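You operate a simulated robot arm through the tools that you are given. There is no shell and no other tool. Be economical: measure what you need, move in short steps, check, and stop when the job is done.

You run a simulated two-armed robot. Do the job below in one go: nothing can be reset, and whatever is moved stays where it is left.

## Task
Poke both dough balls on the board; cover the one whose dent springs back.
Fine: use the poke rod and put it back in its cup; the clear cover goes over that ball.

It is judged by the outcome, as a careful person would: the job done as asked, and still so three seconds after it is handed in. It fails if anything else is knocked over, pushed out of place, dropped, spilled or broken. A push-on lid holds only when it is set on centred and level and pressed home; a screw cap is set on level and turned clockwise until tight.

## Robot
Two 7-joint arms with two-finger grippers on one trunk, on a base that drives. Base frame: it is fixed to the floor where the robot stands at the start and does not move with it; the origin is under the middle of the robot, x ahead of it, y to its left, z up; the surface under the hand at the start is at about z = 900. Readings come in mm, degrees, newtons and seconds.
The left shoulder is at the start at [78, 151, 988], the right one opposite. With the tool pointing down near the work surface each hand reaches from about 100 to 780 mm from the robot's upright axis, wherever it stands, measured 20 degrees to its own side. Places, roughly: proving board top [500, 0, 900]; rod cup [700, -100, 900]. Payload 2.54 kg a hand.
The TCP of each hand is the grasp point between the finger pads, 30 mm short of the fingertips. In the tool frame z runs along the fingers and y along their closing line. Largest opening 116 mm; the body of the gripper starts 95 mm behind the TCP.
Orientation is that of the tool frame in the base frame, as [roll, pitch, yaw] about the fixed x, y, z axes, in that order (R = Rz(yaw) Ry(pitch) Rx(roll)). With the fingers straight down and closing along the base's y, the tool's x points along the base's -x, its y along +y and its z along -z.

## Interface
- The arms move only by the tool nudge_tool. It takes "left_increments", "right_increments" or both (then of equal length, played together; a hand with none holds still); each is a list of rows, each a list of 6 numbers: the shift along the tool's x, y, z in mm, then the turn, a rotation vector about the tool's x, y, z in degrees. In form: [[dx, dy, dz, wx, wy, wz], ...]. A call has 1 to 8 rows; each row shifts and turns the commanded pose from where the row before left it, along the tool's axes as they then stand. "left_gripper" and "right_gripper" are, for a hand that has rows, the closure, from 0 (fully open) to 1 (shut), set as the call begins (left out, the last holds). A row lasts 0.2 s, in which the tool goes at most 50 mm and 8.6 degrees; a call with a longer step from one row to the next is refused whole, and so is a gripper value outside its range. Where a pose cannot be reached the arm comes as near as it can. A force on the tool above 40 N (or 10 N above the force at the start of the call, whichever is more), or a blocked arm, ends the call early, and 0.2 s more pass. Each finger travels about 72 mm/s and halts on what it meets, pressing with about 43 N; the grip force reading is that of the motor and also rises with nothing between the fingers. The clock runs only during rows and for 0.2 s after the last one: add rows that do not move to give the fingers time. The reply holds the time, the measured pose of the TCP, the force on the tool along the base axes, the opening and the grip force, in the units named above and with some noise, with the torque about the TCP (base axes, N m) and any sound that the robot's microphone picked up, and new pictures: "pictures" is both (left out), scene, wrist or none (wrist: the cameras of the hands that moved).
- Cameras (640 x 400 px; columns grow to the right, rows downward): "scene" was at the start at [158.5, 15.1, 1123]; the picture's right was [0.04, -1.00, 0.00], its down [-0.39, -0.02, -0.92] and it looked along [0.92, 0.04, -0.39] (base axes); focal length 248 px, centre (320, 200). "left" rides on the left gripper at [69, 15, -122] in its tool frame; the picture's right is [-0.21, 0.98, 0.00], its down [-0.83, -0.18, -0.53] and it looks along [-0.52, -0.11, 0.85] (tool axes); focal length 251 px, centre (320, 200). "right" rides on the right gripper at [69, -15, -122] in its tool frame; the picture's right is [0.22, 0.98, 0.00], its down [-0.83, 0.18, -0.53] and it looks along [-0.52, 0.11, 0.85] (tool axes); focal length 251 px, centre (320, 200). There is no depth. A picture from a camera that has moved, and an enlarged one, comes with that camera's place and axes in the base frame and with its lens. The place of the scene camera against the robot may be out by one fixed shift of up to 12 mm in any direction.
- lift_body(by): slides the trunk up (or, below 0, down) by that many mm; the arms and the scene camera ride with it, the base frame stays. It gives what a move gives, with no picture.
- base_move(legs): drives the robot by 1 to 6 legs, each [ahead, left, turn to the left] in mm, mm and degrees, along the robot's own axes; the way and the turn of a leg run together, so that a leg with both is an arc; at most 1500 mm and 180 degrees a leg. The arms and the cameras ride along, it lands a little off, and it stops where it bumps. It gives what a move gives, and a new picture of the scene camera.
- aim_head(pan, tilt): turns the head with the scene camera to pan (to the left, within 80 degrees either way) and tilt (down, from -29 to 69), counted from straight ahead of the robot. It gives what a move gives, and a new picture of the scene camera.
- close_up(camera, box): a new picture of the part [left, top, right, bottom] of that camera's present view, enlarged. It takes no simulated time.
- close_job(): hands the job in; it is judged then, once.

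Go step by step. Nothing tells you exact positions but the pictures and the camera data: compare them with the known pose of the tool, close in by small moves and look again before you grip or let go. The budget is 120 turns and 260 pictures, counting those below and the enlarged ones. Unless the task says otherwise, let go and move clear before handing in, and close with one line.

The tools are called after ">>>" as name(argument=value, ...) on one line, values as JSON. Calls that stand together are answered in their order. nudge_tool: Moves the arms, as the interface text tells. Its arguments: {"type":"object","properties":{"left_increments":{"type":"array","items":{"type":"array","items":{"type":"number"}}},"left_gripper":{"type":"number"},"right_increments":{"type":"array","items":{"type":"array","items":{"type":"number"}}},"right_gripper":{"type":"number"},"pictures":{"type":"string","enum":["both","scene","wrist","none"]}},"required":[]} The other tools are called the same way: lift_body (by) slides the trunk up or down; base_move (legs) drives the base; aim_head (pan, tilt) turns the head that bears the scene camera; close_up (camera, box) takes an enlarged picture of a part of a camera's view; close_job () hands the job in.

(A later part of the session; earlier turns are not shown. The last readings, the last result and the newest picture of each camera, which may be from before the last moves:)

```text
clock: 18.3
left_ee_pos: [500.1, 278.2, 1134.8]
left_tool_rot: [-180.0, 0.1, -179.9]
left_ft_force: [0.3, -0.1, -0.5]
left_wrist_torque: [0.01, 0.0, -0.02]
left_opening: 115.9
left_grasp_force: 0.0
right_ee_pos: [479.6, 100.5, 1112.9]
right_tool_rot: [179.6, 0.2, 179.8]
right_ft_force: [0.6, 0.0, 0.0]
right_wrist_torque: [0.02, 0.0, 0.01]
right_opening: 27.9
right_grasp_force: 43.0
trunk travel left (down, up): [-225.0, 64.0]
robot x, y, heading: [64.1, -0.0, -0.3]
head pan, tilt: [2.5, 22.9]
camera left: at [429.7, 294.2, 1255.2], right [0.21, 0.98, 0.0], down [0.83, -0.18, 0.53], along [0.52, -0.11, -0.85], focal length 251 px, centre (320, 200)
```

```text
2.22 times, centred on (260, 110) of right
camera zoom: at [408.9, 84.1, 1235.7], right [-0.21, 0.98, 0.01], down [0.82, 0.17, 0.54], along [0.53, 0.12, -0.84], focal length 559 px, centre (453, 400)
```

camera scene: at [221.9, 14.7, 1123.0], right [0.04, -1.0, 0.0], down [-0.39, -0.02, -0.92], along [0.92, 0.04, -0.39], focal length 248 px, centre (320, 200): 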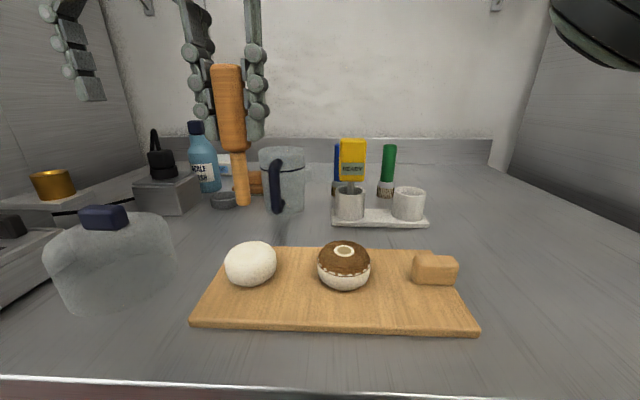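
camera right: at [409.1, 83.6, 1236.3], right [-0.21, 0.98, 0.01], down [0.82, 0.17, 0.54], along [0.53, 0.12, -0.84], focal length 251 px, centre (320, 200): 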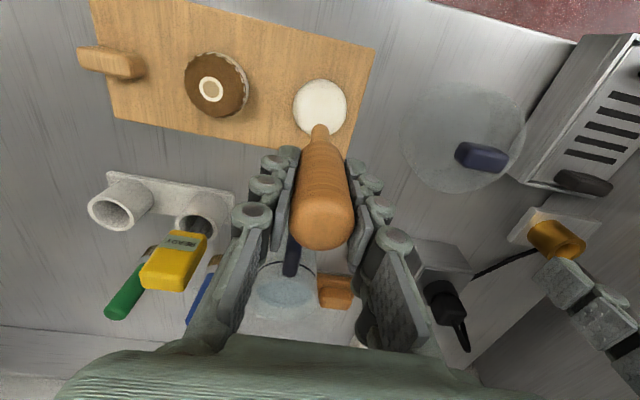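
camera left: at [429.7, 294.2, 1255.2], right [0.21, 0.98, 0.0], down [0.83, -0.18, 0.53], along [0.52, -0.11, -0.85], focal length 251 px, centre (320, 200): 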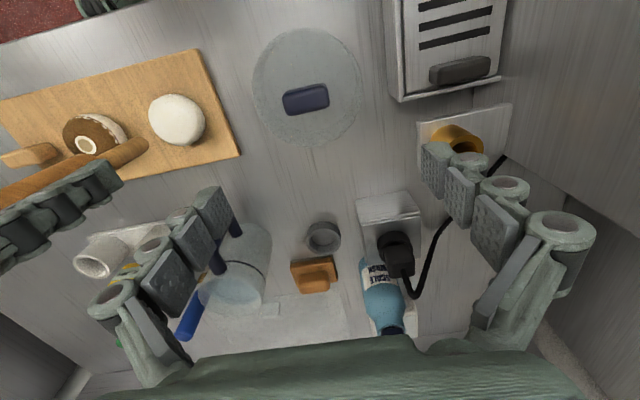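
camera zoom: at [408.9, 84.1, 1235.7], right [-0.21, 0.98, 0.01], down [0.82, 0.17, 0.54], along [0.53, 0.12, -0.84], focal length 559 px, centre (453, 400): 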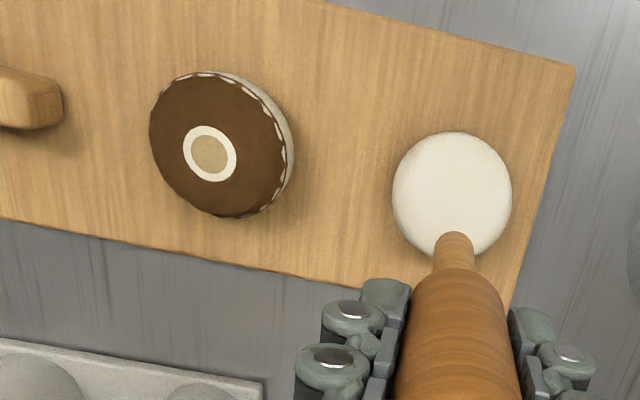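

Arms are clear and the tip is centred over the white ball. Lowering it.

>>> nudge_tool(right_increments=[[0, 0, 25, 0, 0, 0], [0, 0, 15, 0, 0, 0], [0, 0, 6, 0, 0, 0], [0, 0, 0, 0, 0, 0]], pictures="none")

>>> close_up(camera="scene", box=[180, 150, 340, 310])

```text
clock: 19.3
left_ee_pos: [499.8, 279.1, 1133.7]
left_tool_rot: [179.9, 0.0, -179.9]
left_ft_force: [-0.1, -0.1, 0.1]
left_wrist_torque: [0.05, 0.02, -0.02]
left_opening: 115.8
left_grasp_force: 0.1
right_ee_pos: [480.6, 101.3, 1063.7]
right_tool_rot: [179.6, 0.3, 179.8]
right_ft_force: [0.2, 0.2, -0.2]
right_wrist_torque: [-0.01, -0.01, 0.01]
right_opening: 28.1
right_grasp_force: 43.5
trunk travel left (down, up): [-225.0, 64.0]
robot x, y, heading: [58.9, -1.3, -0.3]
head pan, tilt: [2.5, 22.9]
```

```text
2.50 times, centred on (260, 230) of scene
camera zoom: at [222.0, 14.9, 1123.0], right [0.04, -1.0, 0.0], down [-0.39, -0.02, -0.92], along [0.92, 0.04, -0.39], focal length 620 px, centre (470, 125)
```

zoom: 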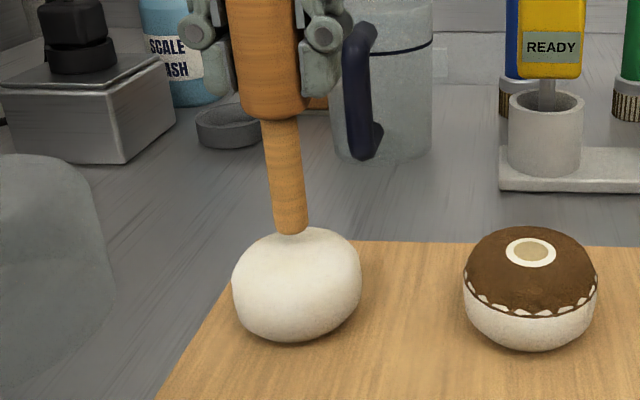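

>>> nudge_tool(right_increments=[[0, 0, 4, 0, 0, 0], [0, 0, 4, 0, 0, 0], [0, 0, 4, 0, 0, 0], [0, 0, 4, 0, 0, 0]], pictures="none")

>>> close_up(camera="scene", box=[180, 150, 340, 310])

```text
clock: 20.5
left_ee_pos: [499.1, 277.8, 1134.6]
left_tool_rot: [179.9, 0.0, -179.9]
left_ft_force: [-1.4, 0.2, 0.3]
left_wrist_torque: [-0.04, 0.01, 0.0]
left_opening: 115.7
left_grasp_force: 0.1
right_ee_pos: [477.0, 100.0, 1052.0]
right_tool_rot: [179.0, 0.6, 179.8]
right_ft_force: [-3.4, -2.1, 18.1]
right_wrist_torque: [-0.19, 0.42, -0.01]
right_opening: 28.3
right_grasp_force: 42.5
trunk travel left (down, up): [-225.0, 64.0]
robot x, y, heading: [64.2, -4.2, 0.1]
head pan, tilt: [2.5, 22.9]
stopped in row 4 (right hand): the force on the tool passed its limit at 40 N (the readings are from after the stop); the commanded pose is now the measured one
```

```text
2.50 times, centred on (260, 230) of scene
camera zoom: at [220.8, 14.5, 1123.0], right [0.04, -1.0, 0.0], down [-0.39, -0.02, -0.92], along [0.92, 0.04, -0.39], focal length 620 px, centre (470, 125)
```

zoom: 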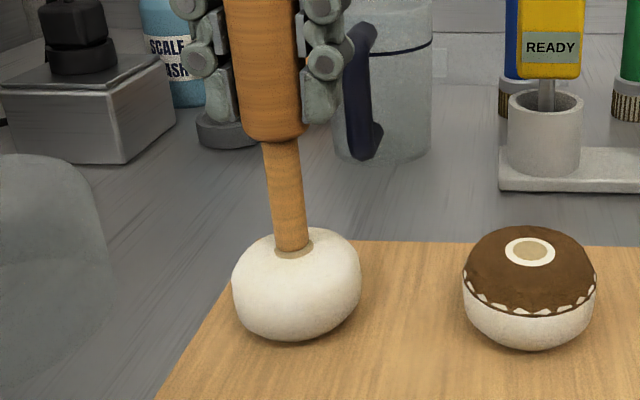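

Same firm stop. Lift and watch this dent over time.

>>> nudge_tool(right_increments=[[0, 0, -20, 0, 0, 0]], pictures="none")

>>> close_up(camera="scene", box=[195, 210, 305, 310])

>>> nudge_tool(right_increments=[[0, 0, -20, 0, 0, 0], [0, 0, -20, 0, 0, 0], [0, 0, 0, 0, 0, 0], [0, 0, 0, 0, 0, 0], [0, 0, 0, 0, 0, 0]], pictures="none")

>>> close_up(camera="scene", box=[195, 210, 305, 310])

>>> nudge_tool(right_increments=[[0, 0, 0, 0, 0, 0], [0, 0, 0, 0, 0, 0], [0, 0, 0, 0, 0, 0], [0, 0, 0, 0, 0, 0], [0, 0, 0, 0, 0, 0], [0, 0, 0, 0, 0, 0]], pictures="none")

>>> close_up(camera="scene", box=[195, 210, 305, 310])

>>> close_up(camera="scene", box=[290, 210, 400, 310])

```text
clock: 20.9
left_ee_pos: [498.6, 279.2, 1134.2]
left_tool_rot: [180.0, 0.1, -179.9]
left_ft_force: [-0.7, -0.9, -0.3]
left_wrist_torque: [-0.03, -0.03, 0.03]
left_opening: 115.8
left_grasp_force: 0.1
right_ee_pos: [479.1, 102.1, 1069.3]
right_tool_rot: [179.2, 0.6, 179.8]
right_ft_force: [-1.2, -0.1, -1.4]
right_wrist_torque: [0.02, -0.03, 0.0]
right_opening: 28.4
right_grasp_force: 43.3
trunk travel left (down, up): [-225.0, 64.0]
robot x, y, heading: [62.3, 2.7, 0.2]
head pan, tilt: [2.5, 22.9]
```

```text
4.00 times, centred on (250, 260) of scene
camera zoom: at [221.3, 14.8, 1122.8], right [0.04, -1.0, 0.0], down [-0.39, -0.02, -0.92], along [0.92, 0.04, -0.39], focal length 992 px, centre (600, -40)
```

zoom: 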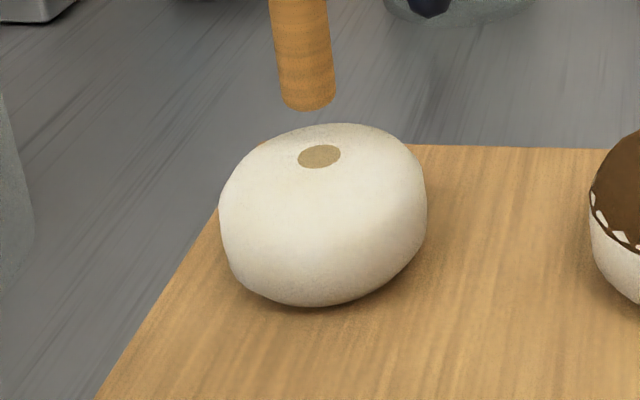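

```text
clock: 22.1
left_ee_pos: [499.9, 278.7, 1133.3]
left_tool_rot: [-179.9, 0.0, -179.9]
left_ft_force: [0.3, 0.1, 0.4]
left_wrist_torque: [-0.01, -0.03, 0.0]
left_opening: 115.9
left_grasp_force: 0.0
right_ee_pos: [480.9, 100.2, 1108.1]
right_tool_rot: [179.3, 0.6, 179.7]
right_ft_force: [0.4, -1.0, -0.7]
right_wrist_torque: [0.02, 0.01, 0.03]
right_opening: 28.1
right_grasp_force: 42.7
trunk travel left (down, up): [-225.0, 64.0]
robot x, y, heading: [61.0, -2.2, -0.3]
head pan, tilt: [2.5, 22.9]
```

```text
4.00 times, centred on (250, 260) of scene
camera zoom: at [222.0, 14.9, 1123.0], right [0.04, -1.0, 0.0], down [-0.39, -0.02, -0.92], along [0.92, 0.04, -0.39], focal length 992 px, centre (600, -40)
```

zoom: 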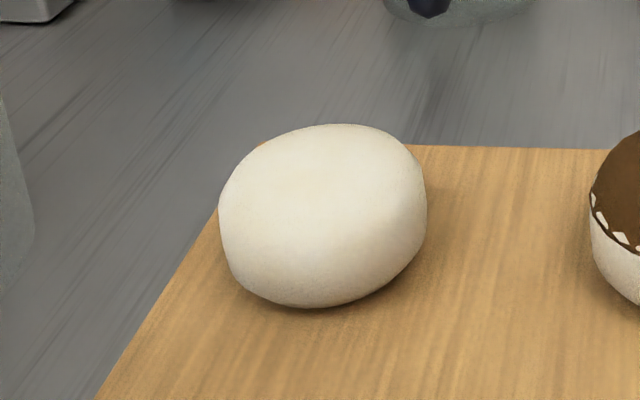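

```text
clock: 23.5
left_ee_pos: [499.8, 279.0, 1133.7]
left_tool_rot: [180.0, 0.1, -179.9]
left_ft_force: [0.1, -0.2, 0.5]
left_wrist_torque: [-0.01, -0.01, -0.02]
left_opening: 115.9
left_grasp_force: 0.2
right_ee_pos: [480.7, 101.0, 1110.5]
right_tool_rot: [179.3, 0.6, 179.7]
right_ft_force: [-0.2, 0.2, -0.9]
right_wrist_torque: [0.0, 0.0, 0.01]
right_opening: 28.5
right_grasp_force: 43.4
trunk travel left (down, up): [-225.0, 64.0]
robot x, y, heading: [64.2, 0.9, -0.1]
head pan, tilt: [2.5, 22.9]
```

```text
4.00 times, centred on (250, 260) of scene
camera zoom: at [222.0, 14.9, 1123.0], right [0.04, -1.0, 0.0], down [-0.39, -0.02, -0.92], along [0.92, 0.04, -0.39], focal length 992 px, centre (600, -40)
```

zoom: 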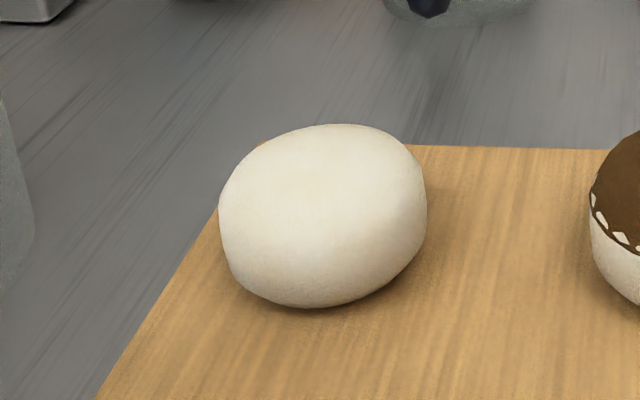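

```text
4.00 times, centred on (345, 260) of scene
camera zoom: at [222.0, 14.9, 1123.0], right [0.04, -1.0, 0.0], down [-0.39, -0.02, -0.92], along [0.92, 0.04, -0.39], focal length 992 px, centre (220, -40)
```

zoom: 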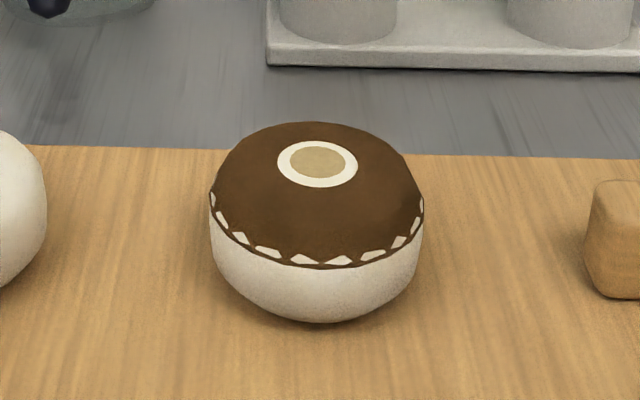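

Decision made: the white ball's dent springs back fully, and the brown one's stays. Now I'll return the rod: sideways first, then ahead to the cup.

>>> nudge_tool(right_increments=[[0, -30, -20, 0, 0, 0], [0, -45, 0, 0, 0, 0], [0, -45, 0, 0, 0, 0], [0, -45, 0, 0, 0, 0], [0, -45, 0, 0, 0, 0], [0, -37, 0, 0, 0, 0], [-40, 0, 0, 0, 0, 0], [-45, 0, 0, 0, 0, 0]], pictures="none")

>>> nudge_tool(right_increments=[[-45, 0, 0, 0, 0, 0], [-45, 0, 0, 0, 0, 0], [-6, 0, 0, 0, 0, 0], [0, 0, 0, 0, 0, 0], [0, 0, 0, 0, 0, 0]], pictures="both")

>>> close_up(camera="scene", box=[320, 50, 500, 230])

>>> close_up(camera="right", box=[220, 40, 440, 200])

```text
clock: 25.3
left_ee_pos: [499.5, 279.3, 1133.3]
left_tool_rot: [-179.9, -0.1, -179.8]
left_ft_force: [-0.1, 0.1, 0.9]
left_wrist_torque: [-0.02, 0.02, 0.01]
left_opening: 116.1
left_grasp_force: 0.0
right_ee_pos: [562.8, -144.2, 1125.8]
right_tool_rot: [179.3, 0.5, 179.8]
right_ft_force: [0.1, -0.5, -0.8]
right_wrist_torque: [-0.01, 0.06, 0.01]
right_opening: 28.0
right_grasp_force: 43.2
trunk travel left (down, up): [-225.0, 64.0]
robot x, y, heading: [63.2, -4.0, 0.1]
head pan, tilt: [2.5, 22.9]
```

```text
clock: 26.5
left_ee_pos: [500.0, 280.2, 1133.3]
left_tool_rot: [-180.0, 0.1, -179.8]
left_ft_force: [0.4, 0.2, 0.4]
left_wrist_torque: [0.0, -0.02, -0.01]
left_opening: 116.3
left_grasp_force: 0.0
right_ee_pos: [662.1, -147.3, 1130.9]
right_tool_rot: [179.2, 0.6, 179.6]
right_ft_force: [-0.1, 0.5, -1.0]
right_wrist_torque: [-0.02, -0.01, -0.03]
right_opening: 28.1
right_grasp_force: 43.2
trunk travel left (down, up): [-225.0, 64.0]
robot x, y, heading: [62.0, -0.9, -0.1]
head pan, tilt: [2.5, 22.9]
camera scene: at [222.0, 14.9, 1123.0], right [0.04, -1.0, 0.0], down [-0.39, -0.02, -0.92], along [0.92, 0.04, -0.39], focal length 248 px, centre (320, 200)
camera right: at [590.6, -164.7, 1252.4], right [-0.21, 0.98, 0.01], down [0.82, 0.17, 0.54], along [0.53, 0.12, -0.84], focal length 251 px, centre (320, 200)
```

scene: 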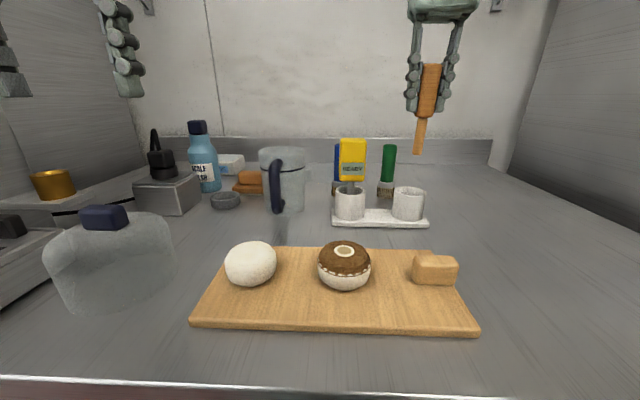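
right: 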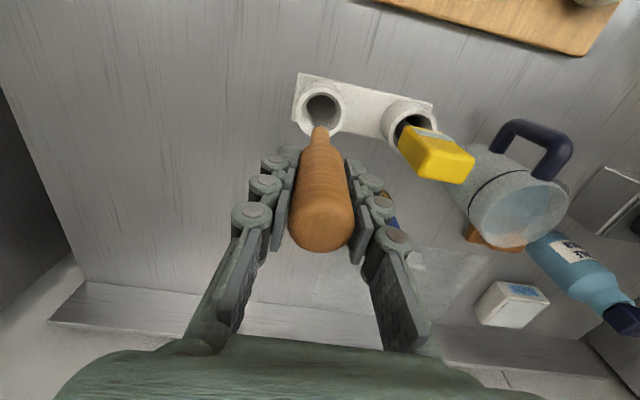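

```text
2.22 times, centred on (410, 140) of scene
camera zoom: at [222.0, 14.9, 1123.0], right [0.04, -1.0, 0.0], down [-0.39, -0.02, -0.92], along [0.92, 0.04, -0.39], focal length 551 px, centre (120, 333)
```

zoom: 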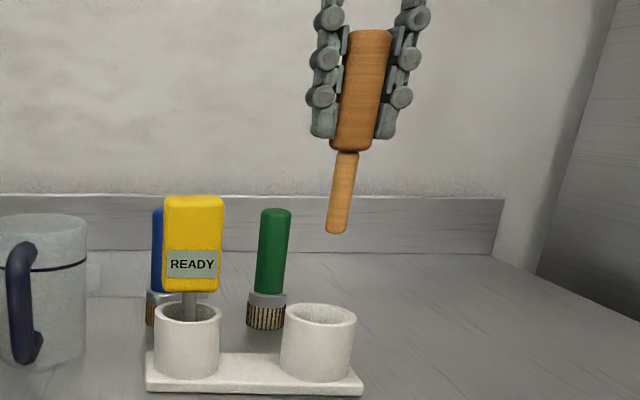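

```text
2.50 times, centred on (330, 120) of right
camera zoom: at [590.6, -164.7, 1252.4], right [-0.21, 0.98, 0.01], down [0.82, 0.17, 0.54], along [0.53, 0.12, -0.84], focal length 629 px, centre (295, 400)
```

zoom: 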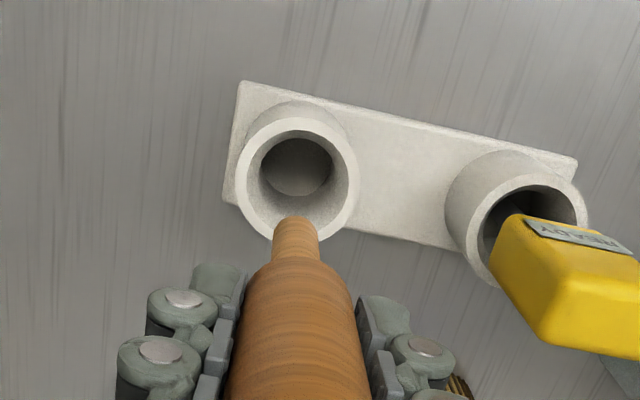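

The cup centre is about (662, -144), right where the rod was taken from. Descend to just above the cup floor.

>>> nudge_tool(right_increments=[[0, 1.5, 30, 0, 0, 0], [0, 0, 20, 0, 0, 0], [0, 0, 0, 0, 0, 0]], pictures="wrist")

>>> close_up(camera="scene", box=[320, 80, 480, 240])

```text
clock: 27.3
left_ee_pos: [498.4, 279.0, 1134.0]
left_tool_rot: [-180.0, -0.1, -179.8]
left_ft_force: [-0.3, 0.5, 0.1]
left_wrist_torque: [0.01, 0.0, 0.02]
left_opening: 116.0
left_grasp_force: 0.0
right_ee_pos: [660.5, -147.1, 1081.1]
right_tool_rot: [179.3, 0.5, 179.7]
right_ft_force: [-0.9, 0.4, 0.0]
right_wrist_torque: [-0.01, 0.01, -0.02]
right_opening: 27.9
right_grasp_force: 43.2
trunk travel left (down, up): [-225.0, 64.0]
robot x, y, heading: [62.7, 2.3, 0.1]
head pan, tilt: [2.5, 22.9]
camera right: at [589.6, -163.5, 1202.1], right [-0.21, 0.98, 0.01], down [0.82, 0.17, 0.54], along [0.53, 0.12, -0.84], focal length 251 px, centre (320, 200)
```

right: 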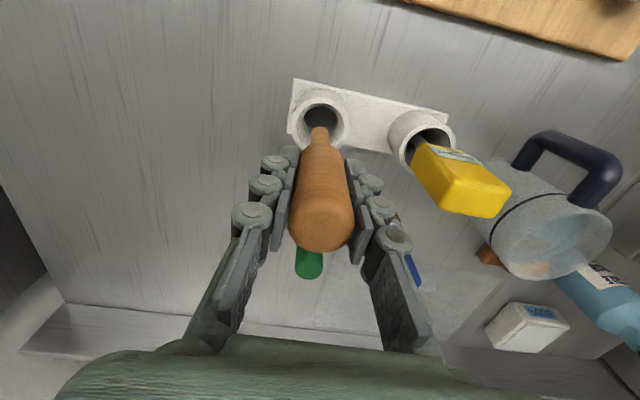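

```text
2.50 times, centred on (400, 160) of scene
camera zoom: at [221.9, 14.9, 1123.0], right [0.04, -1.0, 0.0], down [-0.39, -0.02, -0.92], along [0.92, 0.04, -0.39], focal length 620 px, centre (120, 300)
```

zoom: 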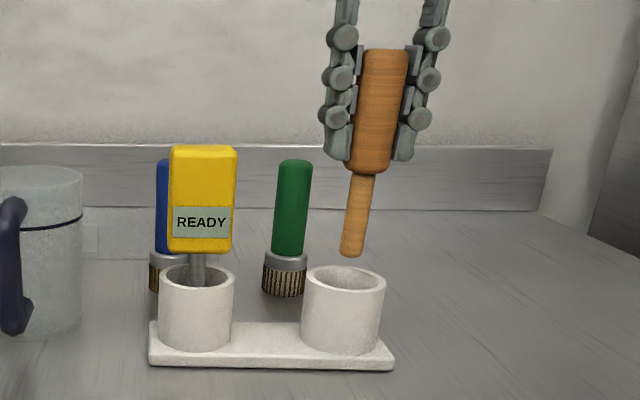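

>>> nudge_tool(right_increments=[[0, 0, 20, 0, 0, 0], [0, 0, 20, 0, 0, 0], [0, 0, 17, 0, 0, 0], [0, 0, 5, 0, 0, 0], [0, 0, 0, 0, 0, 0]], pictures="wrist")

>>> close_up(camera="scene", box=[320, 80, 480, 240])

```text
clock: 28.5
left_ee_pos: [499.9, 279.3, 1134.5]
left_tool_rot: [-180.0, 0.0, -179.8]
left_ft_force: [0.1, 0.0, -0.1]
left_wrist_torque: [0.02, -0.01, 0.0]
left_opening: 116.0
left_grasp_force: 0.0
right_ee_pos: [659.9, -145.0, 1016.6]
right_tool_rot: [179.2, 0.5, 179.7]
right_ft_force: [-0.1, 0.1, 0.0]
right_wrist_torque: [0.01, 0.01, 0.0]
right_opening: 28.3
right_grasp_force: 43.2
trunk travel left (down, up): [-225.0, 64.0]
robot x, y, heading: [64.4, 0.5, -0.0]
head pan, tilt: [2.5, 22.9]
camera right: at [589.7, -162.1, 1138.4], right [-0.21, 0.98, 0.01], down [0.82, 0.17, 0.54], along [0.53, 0.12, -0.84], focal length 251 px, centre (320, 200)
```

right: 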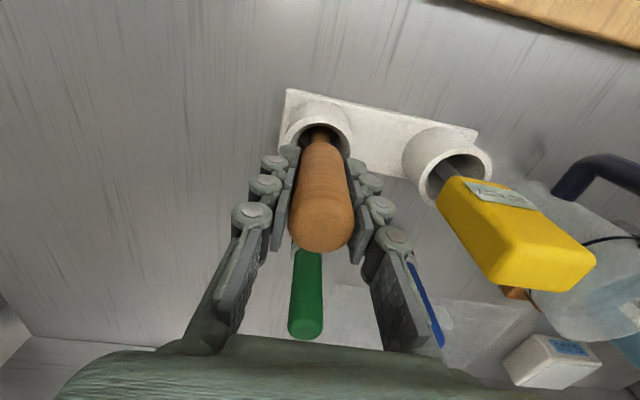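

```text
2.50 times, centred on (400, 160) of scene
camera zoom: at [222.0, 14.9, 1123.0], right [0.04, -1.0, 0.0], down [-0.39, -0.02, -0.92], along [0.92, 0.04, -0.39], focal length 620 px, centre (120, 300)
```

zoom: 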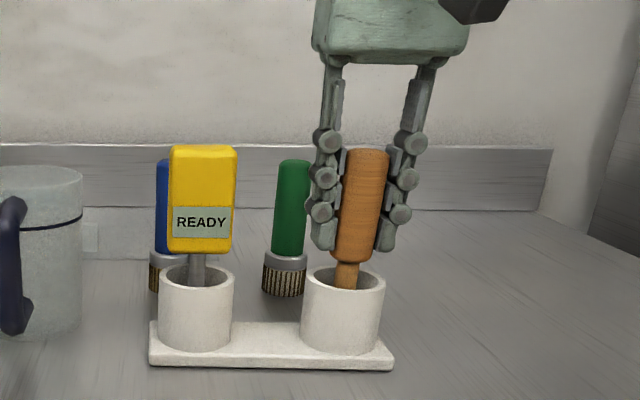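

The rod is in the cup, about 4 mm above its original seat. Lower until it touches.

>>> nudge_tool(right_increments=[[0, 0, 2, 0, 0, 0], [0, 0, 2, 0, 0, 0], [0, 0, 0, 0, 0, 0]], pictures="none")

```text
clock: 29.3
left_ee_pos: [501.1, 278.3, 1133.2]
left_tool_rot: [179.9, 0.0, -179.9]
left_ft_force: [0.2, 0.0, 0.3]
left_wrist_torque: [0.0, 0.0, 0.02]
left_opening: 115.9
left_grasp_force: 0.0
right_ee_pos: [659.9, -144.4, 1013.3]
right_tool_rot: [179.4, 0.5, 179.7]
right_ft_force: [-0.8, -0.9, -0.3]
right_wrist_torque: [-0.06, 0.01, 0.02]
right_opening: 28.3
right_grasp_force: 42.9
trunk travel left (down, up): [-225.0, 64.0]
robot x, y, heading: [63.8, -2.4, 0.0]
head pan, tilt: [2.5, 22.9]
```

>>> nudge_tool(right_increments=[[0, 0, 1, 0, 0, 0], [0, 0, 1, 0, 0, 0], [0, 0, 0, 0, 0, 0]], pictures="none")

```text
clock: 30.1
left_ee_pos: [498.6, 279.5, 1134.0]
left_tool_rot: [-180.0, 0.0, -179.8]
left_ft_force: [-0.7, 0.2, -0.3]
left_wrist_torque: [0.02, -0.03, -0.03]
left_opening: 116.0
left_grasp_force: 0.1
right_ee_pos: [657.7, -144.4, 1012.2]
right_tool_rot: [179.2, 0.8, 179.6]
right_ft_force: [5.9, 0.4, 16.8]
right_wrist_torque: [-0.01, -0.52, 0.03]
right_opening: 27.9
right_grasp_force: 42.4
trunk travel left (down, up): [-225.0, 64.0]
robot x, y, heading: [60.8, -3.4, 0.0]
head pan, tilt: [2.5, 22.9]
```

It's seated. Ease up 1 mm and open.

>>> nudge_tool(right_increments=[[0, 0, -1.5, 0, 0, 0], [0, 0, 0, 0, 0, 0]], pictures="none")

>>> nudge_tool(right_increments=[[0, 0, 0, 0, 0, 0], [0, 0, 0, 0, 0, 0], [0, 0, 0, 0, 0, 0]], right_gripper=0.38, pictures="wrist")

>>> close_up(camera="scene", box=[320, 80, 480, 240])

```text
clock: 30.7
left_ee_pos: [499.7, 279.3, 1134.4]
left_tool_rot: [-180.0, -0.1, -179.9]
left_ft_force: [-1.1, 0.2, -0.6]
left_wrist_torque: [0.0, -0.03, 0.01]
left_opening: 116.0
left_grasp_force: 0.0
right_ee_pos: [657.5, -143.6, 1013.0]
right_tool_rot: [179.4, 0.5, 179.6]
right_ft_force: [3.2, -0.2, 12.4]
right_wrist_torque: [0.02, -0.24, 0.02]
right_opening: 28.3
right_grasp_force: 42.7
trunk travel left (down, up): [-225.0, 64.0]
robot x, y, heading: [67.3, -0.5, 0.3]
head pan, tilt: [2.5, 22.9]
```

```text
clock: 31.5
left_ee_pos: [500.2, 278.5, 1134.2]
left_tool_rot: [-180.0, 0.1, -180.0]
left_ft_force: [0.1, -0.7, -0.2]
left_wrist_torque: [-0.02, 0.01, 0.03]
left_opening: 115.7
left_grasp_force: 0.0
right_ee_pos: [658.7, -144.4, 1010.8]
right_tool_rot: [179.2, 0.5, 179.7]
right_ft_force: [-0.2, 0.1, 0.3]
right_wrist_torque: [-0.02, -0.02, 0.01]
right_opening: 71.9
right_grasp_force: 0.1
trunk travel left (down, up): [-225.0, 64.0]
robot x, y, heading: [66.1, -2.5, -0.0]
head pan, tilt: [2.5, 22.9]
camera right: at [588.9, -162.2, 1134.0], right [-0.21, 0.98, 0.01], down [0.82, 0.17, 0.54], along [0.53, 0.12, -0.84], focal length 251 px, centre (320, 200)
```

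right: 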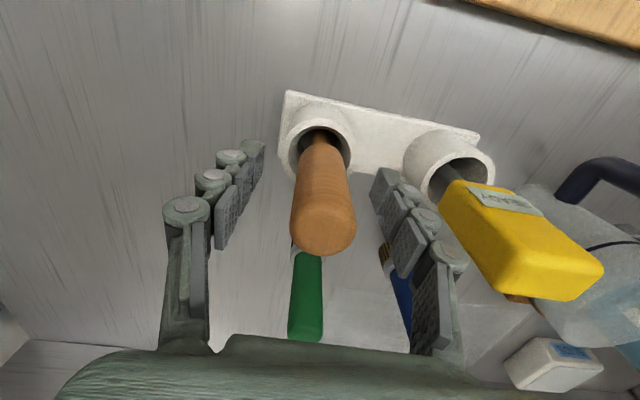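

```text
2.50 times, centred on (400, 160) of scene
camera zoom: at [221.9, 14.9, 1123.0], right [0.04, -1.0, 0.0], down [-0.39, -0.02, -0.92], along [0.92, 0.04, -0.39], focal length 620 px, centre (120, 300)
```

zoom: 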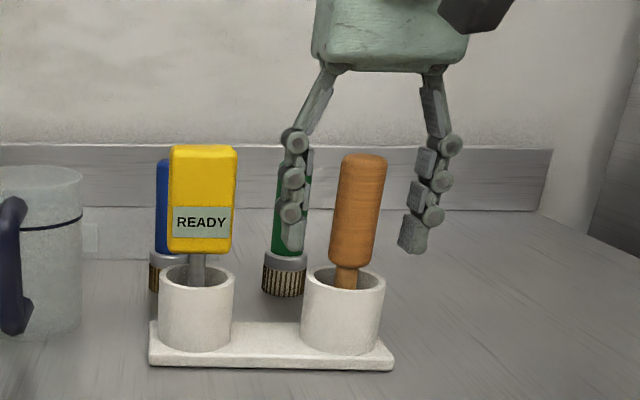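

The rod is back as it was. Withdraw the right hand upward, then back; and put the left hand above the cover knob (est. (471, 272, ~996)).

>>> nudge_tool(right_increments=[[0, 0, -40, 0, 0, 0], [0, 0, -45, 0, 0, 0], [0, 0, -25, 0, 0, 0], [45, -5, 0, 0, 0, 0], [45, -5, 0, 0, 0, 0], [45, -10, 0, 0, 0, 0], [45, -10, 0, 0, 0, 0], [30, 0, 0, 0, 0, 0]], left_increments=[[0, 0, 0, 0, 0, 0], [0, 0, 0, 0, 0, 0], [0, 0, 0, 0, 0, 0], [15, -4, 0, 0, 0, 0], [14, -3, 0, 0, 0, 0], [0, 0, 20, 0, 0, 0], [0, 0, 20, 0, 0, 0], [0, 0, 0, 0, 0, 0]])

>>> close_up(camera="scene", box=[0, 150, 240, 340])

>>> close_up(camera="left", box=[180, 20, 460, 220])

```text
clock: 33.3
left_ee_pos: [471.2, 270.0, 1095.2]
left_tool_rot: [-180.0, 0.0, -180.0]
left_ft_force: [0.1, -0.4, -0.6]
left_wrist_torque: [0.0, 0.02, 0.01]
left_opening: 115.8
left_grasp_force: 0.1
right_ee_pos: [446.6, -172.0, 1120.1]
right_tool_rot: [179.2, 0.5, 179.7]
right_ft_force: [-0.4, 0.2, 0.1]
right_wrist_torque: [0.01, -0.02, 0.0]
right_opening: 72.1
right_grasp_force: 0.0
trunk travel left (down, up): [-225.0, 64.0]
robot x, y, heading: [60.8, 1.5, 0.0]
head pan, tilt: [2.5, 22.9]
camera scene: at [221.7, 14.9, 1123.1], right [0.04, -1.0, 0.0], down [-0.39, -0.02, -0.92], along [0.92, 0.04, -0.39], focal length 248 px, centre (320, 200)
camera right: at [377.0, -189.9, 1242.6], right [-0.21, 0.98, 0.01], down [0.82, 0.17, 0.54], along [0.53, 0.12, -0.84], focal length 251 px, centre (320, 200)
camera left: at [401.2, 284.7, 1216.2], right [0.21, 0.98, 0.0], down [0.83, -0.18, 0.53], along [0.52, -0.11, -0.85], focal length 251 px, centre (320, 200)
```

scene: 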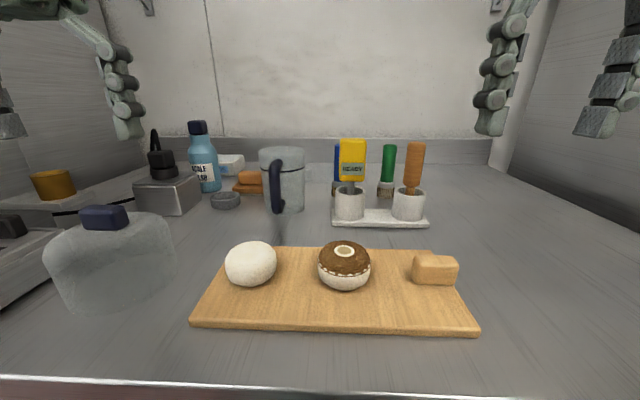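
right: 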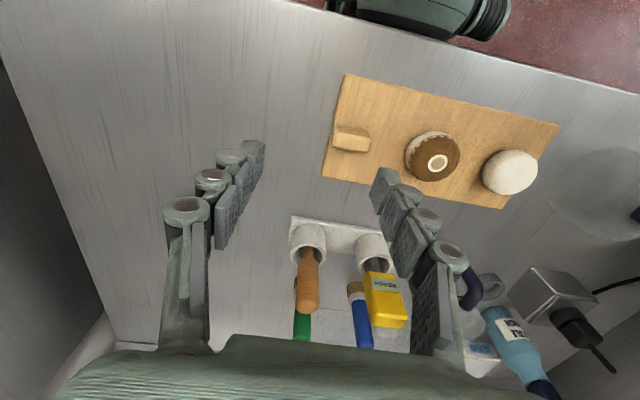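
left: 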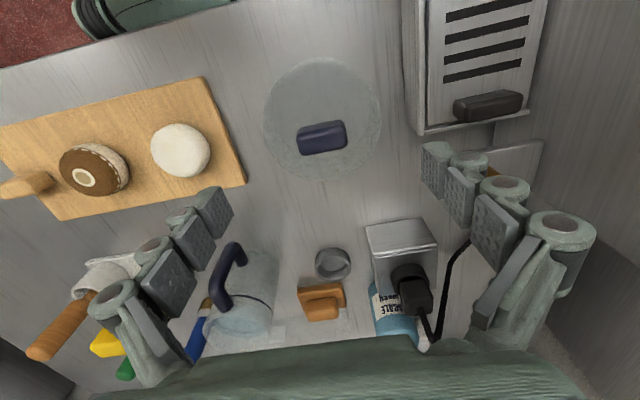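

```text
2.11 times, centred on (120, 245) of scene
camera zoom: at [221.7, 14.9, 1123.1], right [0.04, -1.0, 0.0], down [-0.39, -0.02, -0.92], along [0.92, 0.04, -0.39], focal length 522 px, centre (741, 105)
```

zoom: 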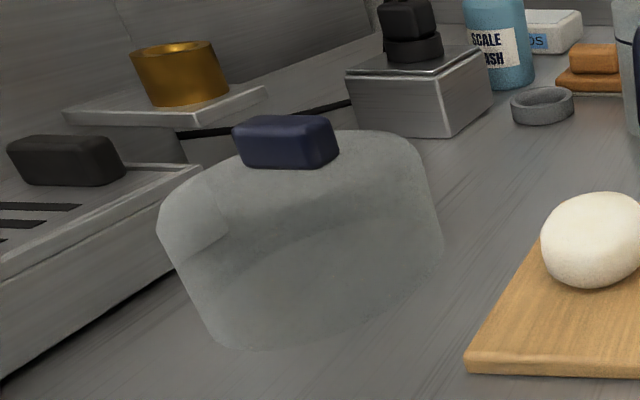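

```text
2.00 times, centred on (320, 120) of left
camera zoom: at [401.2, 284.7, 1216.2], right [0.21, 0.98, 0.0], down [0.83, -0.18, 0.53], along [0.52, -0.11, -0.85], focal length 503 px, centre (320, 360)
```

zoom: 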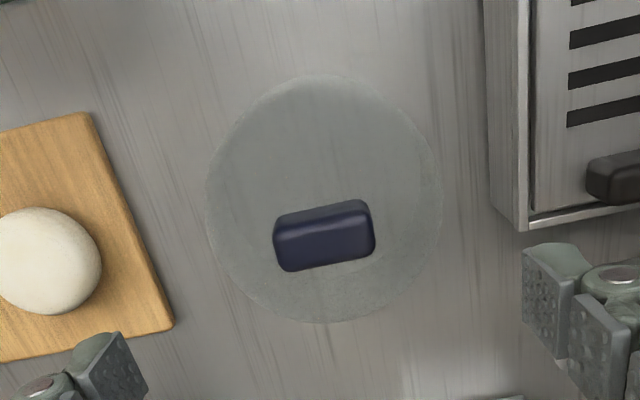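

The knob top centre is about (472, 273, 1004), roughly 48 mm long along y. I'll narrow the opening, align the yaw, and descend to z≈1022.

>>> nudge_tool(left_increments=[[-1, 3, 0, 0, 0, 3.8], [0, 0, 25, 0, 0, 0], [0, 0, 25, 0, 0, 0], [0, 0, 23, 0, 0, 0], [0, 0, 0, 0, 0, 0]], left_gripper=0.25, pictures="wrist")

>>> close_up(camera="scene", box=[0, 150, 240, 340])

>>> close_up(camera="left", box=[180, 80, 460, 280])

```text
clock: 34.5
left_ee_pos: [471.8, 273.3, 1022.2]
left_tool_rot: [179.9, -0.1, 176.3]
left_ft_force: [-0.7, 0.8, -1.2]
left_wrist_torque: [-0.01, 0.0, -0.02]
left_opening: 87.0
left_grasp_force: 0.1
right_ee_pos: [447.9, -171.8, 1121.0]
right_tool_rot: [179.3, 0.5, 179.6]
right_ft_force: [-0.2, 0.7, 0.2]
right_wrist_torque: [0.02, 0.02, 0.01]
right_opening: 72.0
right_grasp_force: 0.0
trunk travel left (down, up): [-225.0, 64.0]
robot x, y, heading: [63.6, 0.2, -0.2]
head pan, tilt: [2.5, 22.9]
camera left: at [403.0, 293.0, 1142.8], right [0.28, 0.96, 0.0], down [0.81, -0.24, 0.53], along [0.51, -0.15, -0.85], focal length 251 px, centre (320, 200)
```

left: 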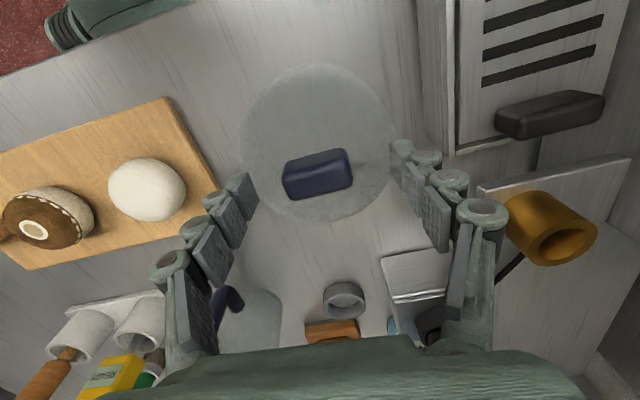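

```text
2.11 times, centred on (120, 245) of scene
camera zoom: at [221.9, 14.9, 1123.0], right [0.04, -1.0, 0.0], down [-0.39, -0.02, -0.92], along [0.92, 0.04, -0.39], focal length 522 px, centre (741, 105)
```

zoom: 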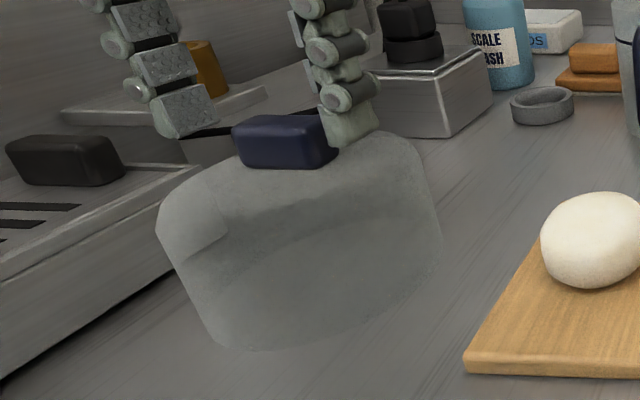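

```text
2.00 times, centred on (320, 180) of left
camera zoom: at [403.0, 293.0, 1142.8], right [0.28, 0.96, 0.0], down [0.81, -0.24, 0.53], along [0.51, -0.15, -0.85], focal length 503 px, centre (320, 240)
```

zoom: 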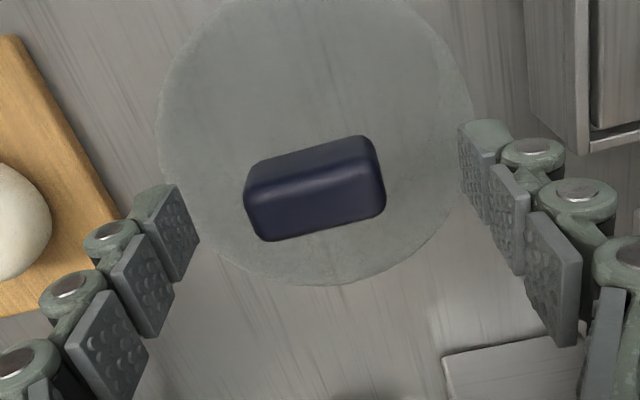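

Aligned. Go down 6 mm more and close on the knob.

>>> nudge_tool(left_increments=[[0, 0, 6, 0, 0, 0], [0, 0, 0, 0, 0, 0]], pictures="none")

>>> nudge_tool(left_increments=[[0, 0, 0, 0, 0, 0], [0, 0, 0, 0, 0, 0], [0, 0, 0, 0, 0, 0], [0, 0, 0, 0, 0, 0]], left_gripper=1, pictures="wrist")

>>> close_up(camera="scene", box=[0, 150, 240, 340])

```text
clock: 35.1
left_ee_pos: [472.2, 273.9, 1014.7]
left_tool_rot: [-180.0, 0.0, 176.3]
left_ft_force: [0.2, -0.1, 0.1]
left_wrist_torque: [0.04, 0.0, 0.0]
left_opening: 87.1
left_grasp_force: 0.2
right_ee_pos: [448.8, -172.0, 1120.7]
right_tool_rot: [179.3, 0.6, 179.7]
right_ft_force: [0.4, -1.1, 1.0]
right_wrist_torque: [-0.02, 0.0, 0.01]
right_opening: 72.0
right_grasp_force: 0.0
trunk travel left (down, up): [-225.0, 64.0]
robot x, y, heading: [64.3, 0.2, 0.0]
head pan, tilt: [2.5, 22.9]
```

```text
clock: 36.1
left_ee_pos: [469.9, 273.4, 1015.4]
left_tool_rot: [-180.0, 0.1, 176.4]
left_ft_force: [1.2, -1.7, 2.5]
left_wrist_torque: [-0.2, 0.08, 0.06]
left_opening: 44.4
left_grasp_force: 42.9
right_ee_pos: [447.5, -172.9, 1119.6]
right_tool_rot: [179.3, 0.5, 179.7]
right_ft_force: [-0.5, 0.3, -0.2]
right_wrist_torque: [0.02, 0.02, 0.04]
right_opening: 72.0
right_grasp_force: 0.0
trunk travel left (down, up): [-225.0, 64.0]
robot x, y, heading: [58.6, -0.5, -0.2]
head pan, tilt: [2.5, 22.9]
camera left: at [402.4, 293.3, 1137.0], right [0.28, 0.96, 0.0], down [0.81, -0.23, 0.53], along [0.51, -0.15, -0.85], focal length 251 px, centre (320, 200)
```

left: 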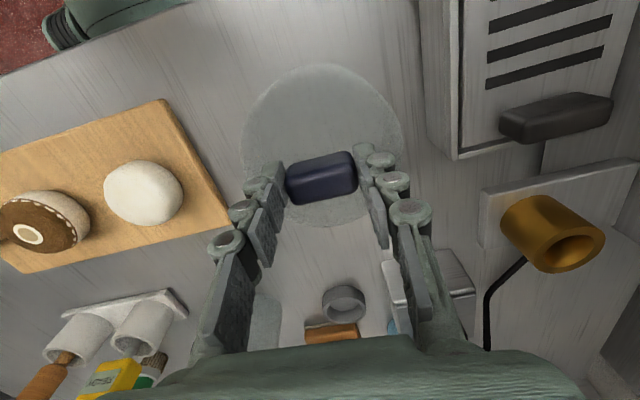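

```text
2.11 times, centred on (120, 245) of scene
camera zoom: at [221.9, 14.7, 1123.0], right [0.04, -1.0, 0.0], down [-0.39, -0.02, -0.92], along [0.92, 0.04, -0.39], focal length 522 px, centre (741, 105)
```

zoom: 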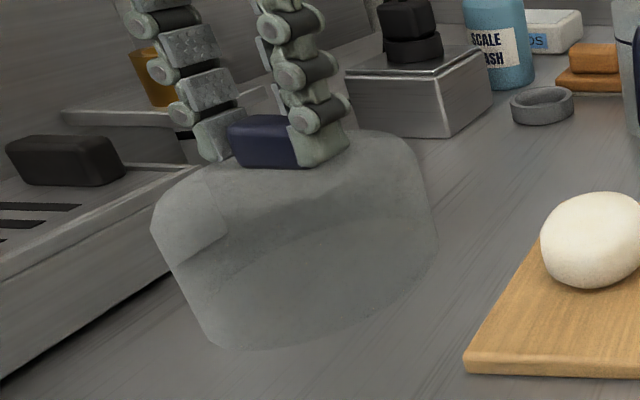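

The knob is gripped at 44 mm. The target for the cover centre is about (471, 91): it encloses the white ball (69–131), clears the brown ball (edge ≈18) and stays on the board (edge ≈153). I'll lift first.

>>> nudge_tool(left_increments=[[0, 0, -15, 0, 0, 0], [0, 0, -25, 0, 0, 0], [0, 0, -30, 0, 0, 0], [0, 0, -25, 0, 0, 0], [0, 0, 0, 0, 0, 0]], pictures="both")

>>> close_up(camera="scene", box=[0, 100, 300, 340])

```text
clock: 37.3
left_ee_pos: [468.8, 273.3, 1110.9]
left_tool_rot: [179.9, 0.0, 176.2]
left_ft_force: [0.3, -0.1, -1.3]
left_wrist_torque: [-0.01, -0.02, 0.04]
left_opening: 44.1
left_grasp_force: 42.9
right_ee_pos: [448.7, -172.3, 1120.6]
right_tool_rot: [179.3, 0.5, 179.7]
right_ft_force: [0.0, -0.2, 0.4]
right_wrist_torque: [0.0, -0.01, 0.02]
right_opening: 71.7
right_grasp_force: 0.0
trunk travel left (down, up): [-225.0, 64.0]
robot x, y, heading: [63.7, -2.6, 0.3]
head pan, tilt: [2.5, 22.9]
camera scene: at [222.0, 15.0, 1123.0], right [0.04, -1.0, 0.0], down [-0.39, -0.02, -0.92], along [0.92, 0.04, -0.39], focal length 248 px, centre (320, 200)
camera left: at [401.0, 293.5, 1231.1], right [0.28, 0.96, 0.0], down [0.81, -0.24, 0.53], along [0.51, -0.15, -0.85], focal length 251 px, centre (320, 200)
```

scene: 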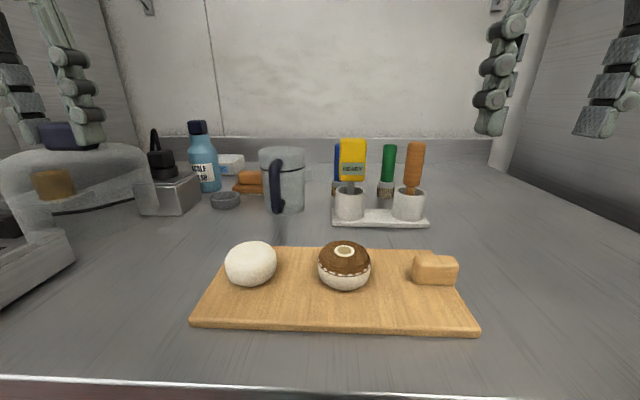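
left: 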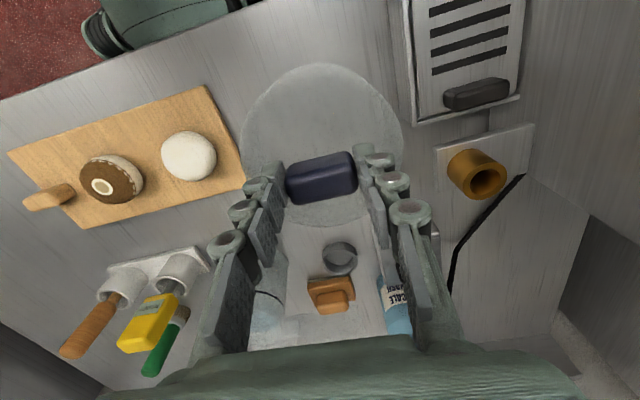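

```text
1.67 times, centred on (150, 220) of scene
camera zoom: at [222.0, 15.0, 1123.0], right [0.04, -1.0, 0.0], down [-0.39, -0.02, -0.92], along [0.92, 0.04, -0.39], focal length 414 px, centre (603, 167)
```

zoom: 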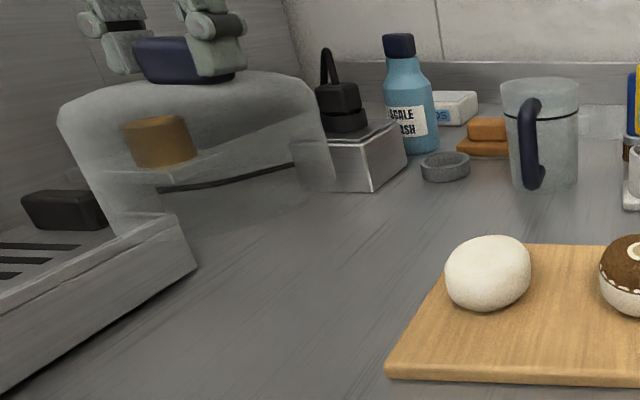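

The cover is up and level. I'll carry it over the white ball at this height (rim at about z 995).

>>> nudge_tool(left_increments=[[-3.4, -36, 0, 0, 0, 0], [-3.4, -36, 0, 0, 0, 0], [-3.4, -36, 0, 0, 0, 0], [-3.4, -36, 0, 0, 0, 0], [0, -37.5, 0, 0, 0, 0], [0, 0, 0, 0, 0, 0], [0, 0, 0, 0, 0, 0]], pictures="both")

>>> close_up(camera="right", box=[320, 60, 600, 260])

>>> close_up(camera="scene", box=[150, 120, 430, 340])

>>> close_up(camera="left", box=[180, 20, 460, 220])

```text
clock: 38.9
left_ee_pos: [470.4, 102.0, 1109.1]
left_tool_rot: [-180.0, 0.0, 176.3]
left_ft_force: [0.4, -0.2, -0.7]
left_wrist_torque: [-0.01, -0.03, 0.02]
left_opening: 43.8
left_grasp_force: 43.5
left hand out of reach, approached as far as the arm can: row 5
right_ee_pos: [449.0, -172.0, 1120.8]
right_tool_rot: [179.3, 0.5, 179.7]
right_ft_force: [0.5, 0.6, -0.5]
right_wrist_torque: [-0.02, 0.0, 0.0]
right_opening: 71.9
right_grasp_force: 0.0
trunk travel left (down, up): [-225.0, 64.0]
robot x, y, heading: [64.0, -1.5, -0.1]
head pan, tilt: [2.5, 22.9]
camera scene: at [221.9, 15.0, 1123.0], right [0.04, -1.0, 0.0], down [-0.39, -0.02, -0.92], along [0.92, 0.04, -0.39], focal length 248 px, centre (320, 200)
camera left: at [401.1, 121.5, 1229.6], right [0.28, 0.96, 0.0], down [0.81, -0.23, 0.53], along [0.51, -0.15, -0.85], focal length 251 px, centre (320, 200)
```

scene: 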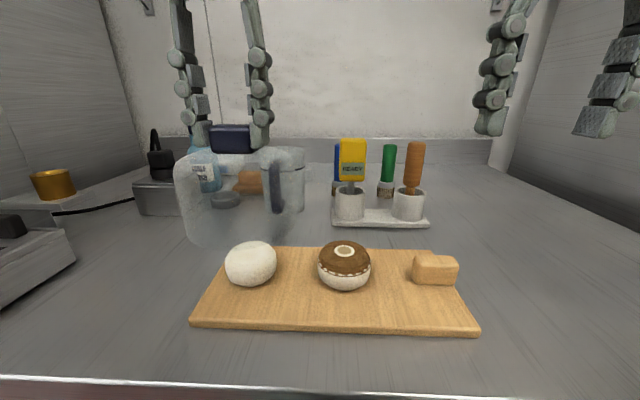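
left: 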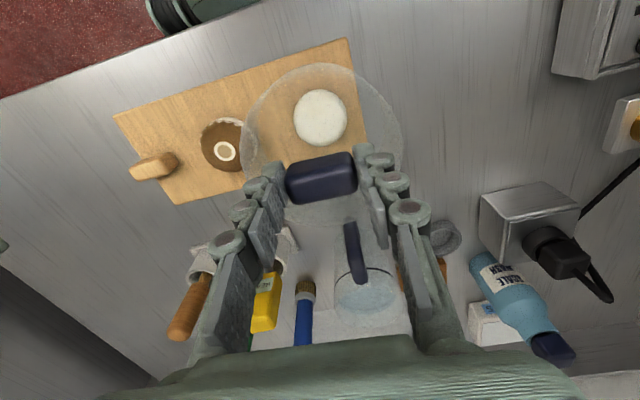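

```text
2.00 times, centred on (460, 160) of right
camera zoom: at [377.9, -189.8, 1242.5], right [-0.21, 0.98, 0.01], down [0.82, 0.17, 0.54], along [0.53, 0.12, -0.84], focal length 503 px, centre (40, 280)
```

zoom: 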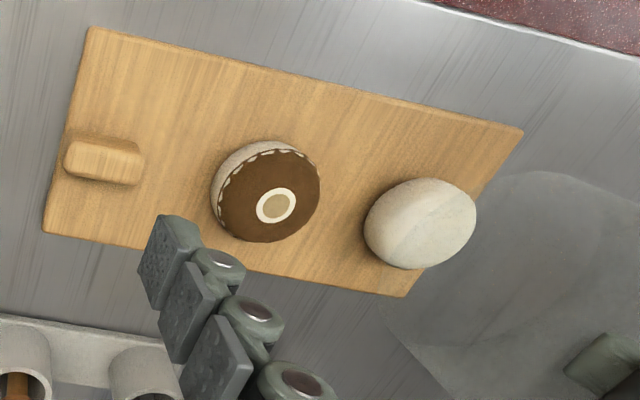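

```text
1.82 times, centred on (290, 230) of scene
camera zoom: at [221.9, 15.0, 1123.0], right [0.04, -1.0, 0.0], down [-0.39, -0.02, -0.92], along [0.92, 0.04, -0.39], focal length 451 px, centre (374, 146)
```

zoom: 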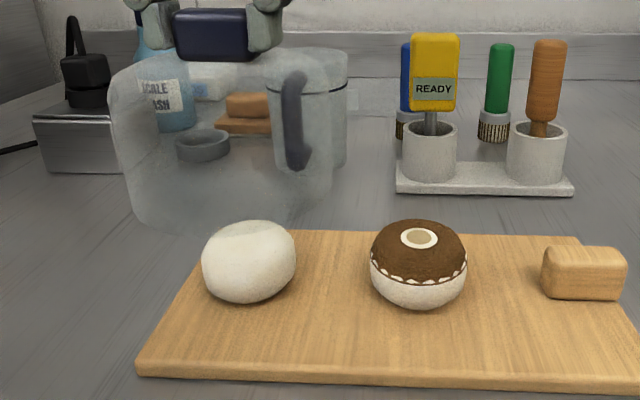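

```text
2.00 times, centred on (320, 120) of left
camera zoom: at [401.1, 121.5, 1229.6], right [0.28, 0.96, 0.0], down [0.81, -0.23, 0.53], along [0.51, -0.15, -0.85], focal length 503 px, centre (320, 360)
```

zoom: 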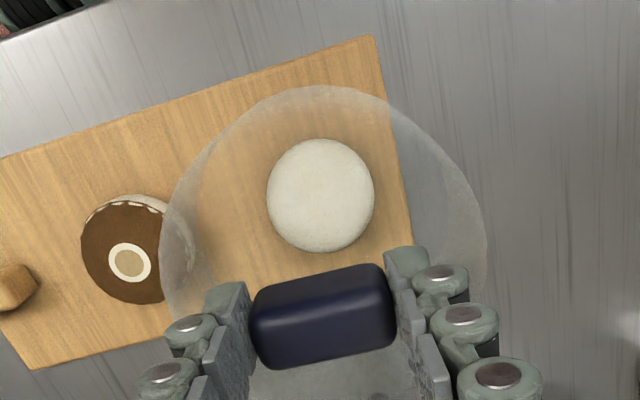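

The left arm ran out of inward reach at y≈102. I'll shift the base right by about 14 mm to bring the cover to y≈88.

>>> base_move(legs=[[0, -14, 0]])

```text
clock: 39.8
left_ee_pos: [469.3, 88.3, 1109.0]
left_tool_rot: [179.9, 0.0, 176.2]
left_ft_force: [-0.6, -0.5, -0.8]
left_wrist_torque: [0.04, -0.02, 0.02]
left_opening: 43.7
left_grasp_force: 43.1
right_ee_pos: [447.4, -185.8, 1120.7]
right_tool_rot: [179.3, 0.5, 179.6]
right_ft_force: [0.0, -1.0, 0.5]
right_wrist_torque: [0.01, 0.02, 0.03]
right_opening: 71.9
right_grasp_force: 0.2
trunk travel left (down, up): [-225.0, 64.0]
robot x, y, heading: [65.3, -15.7, -0.1]
head pan, tilt: [2.5, 22.9]
camera scene: at [221.9, 0.7, 1123.0], right [0.04, -1.0, 0.0], down [-0.39, -0.02, -0.92], along [0.92, 0.04, -0.39], focal length 248 px, centre (320, 200)
```

scene: 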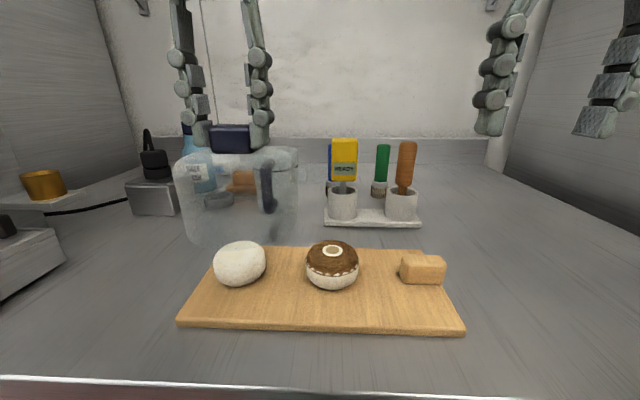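

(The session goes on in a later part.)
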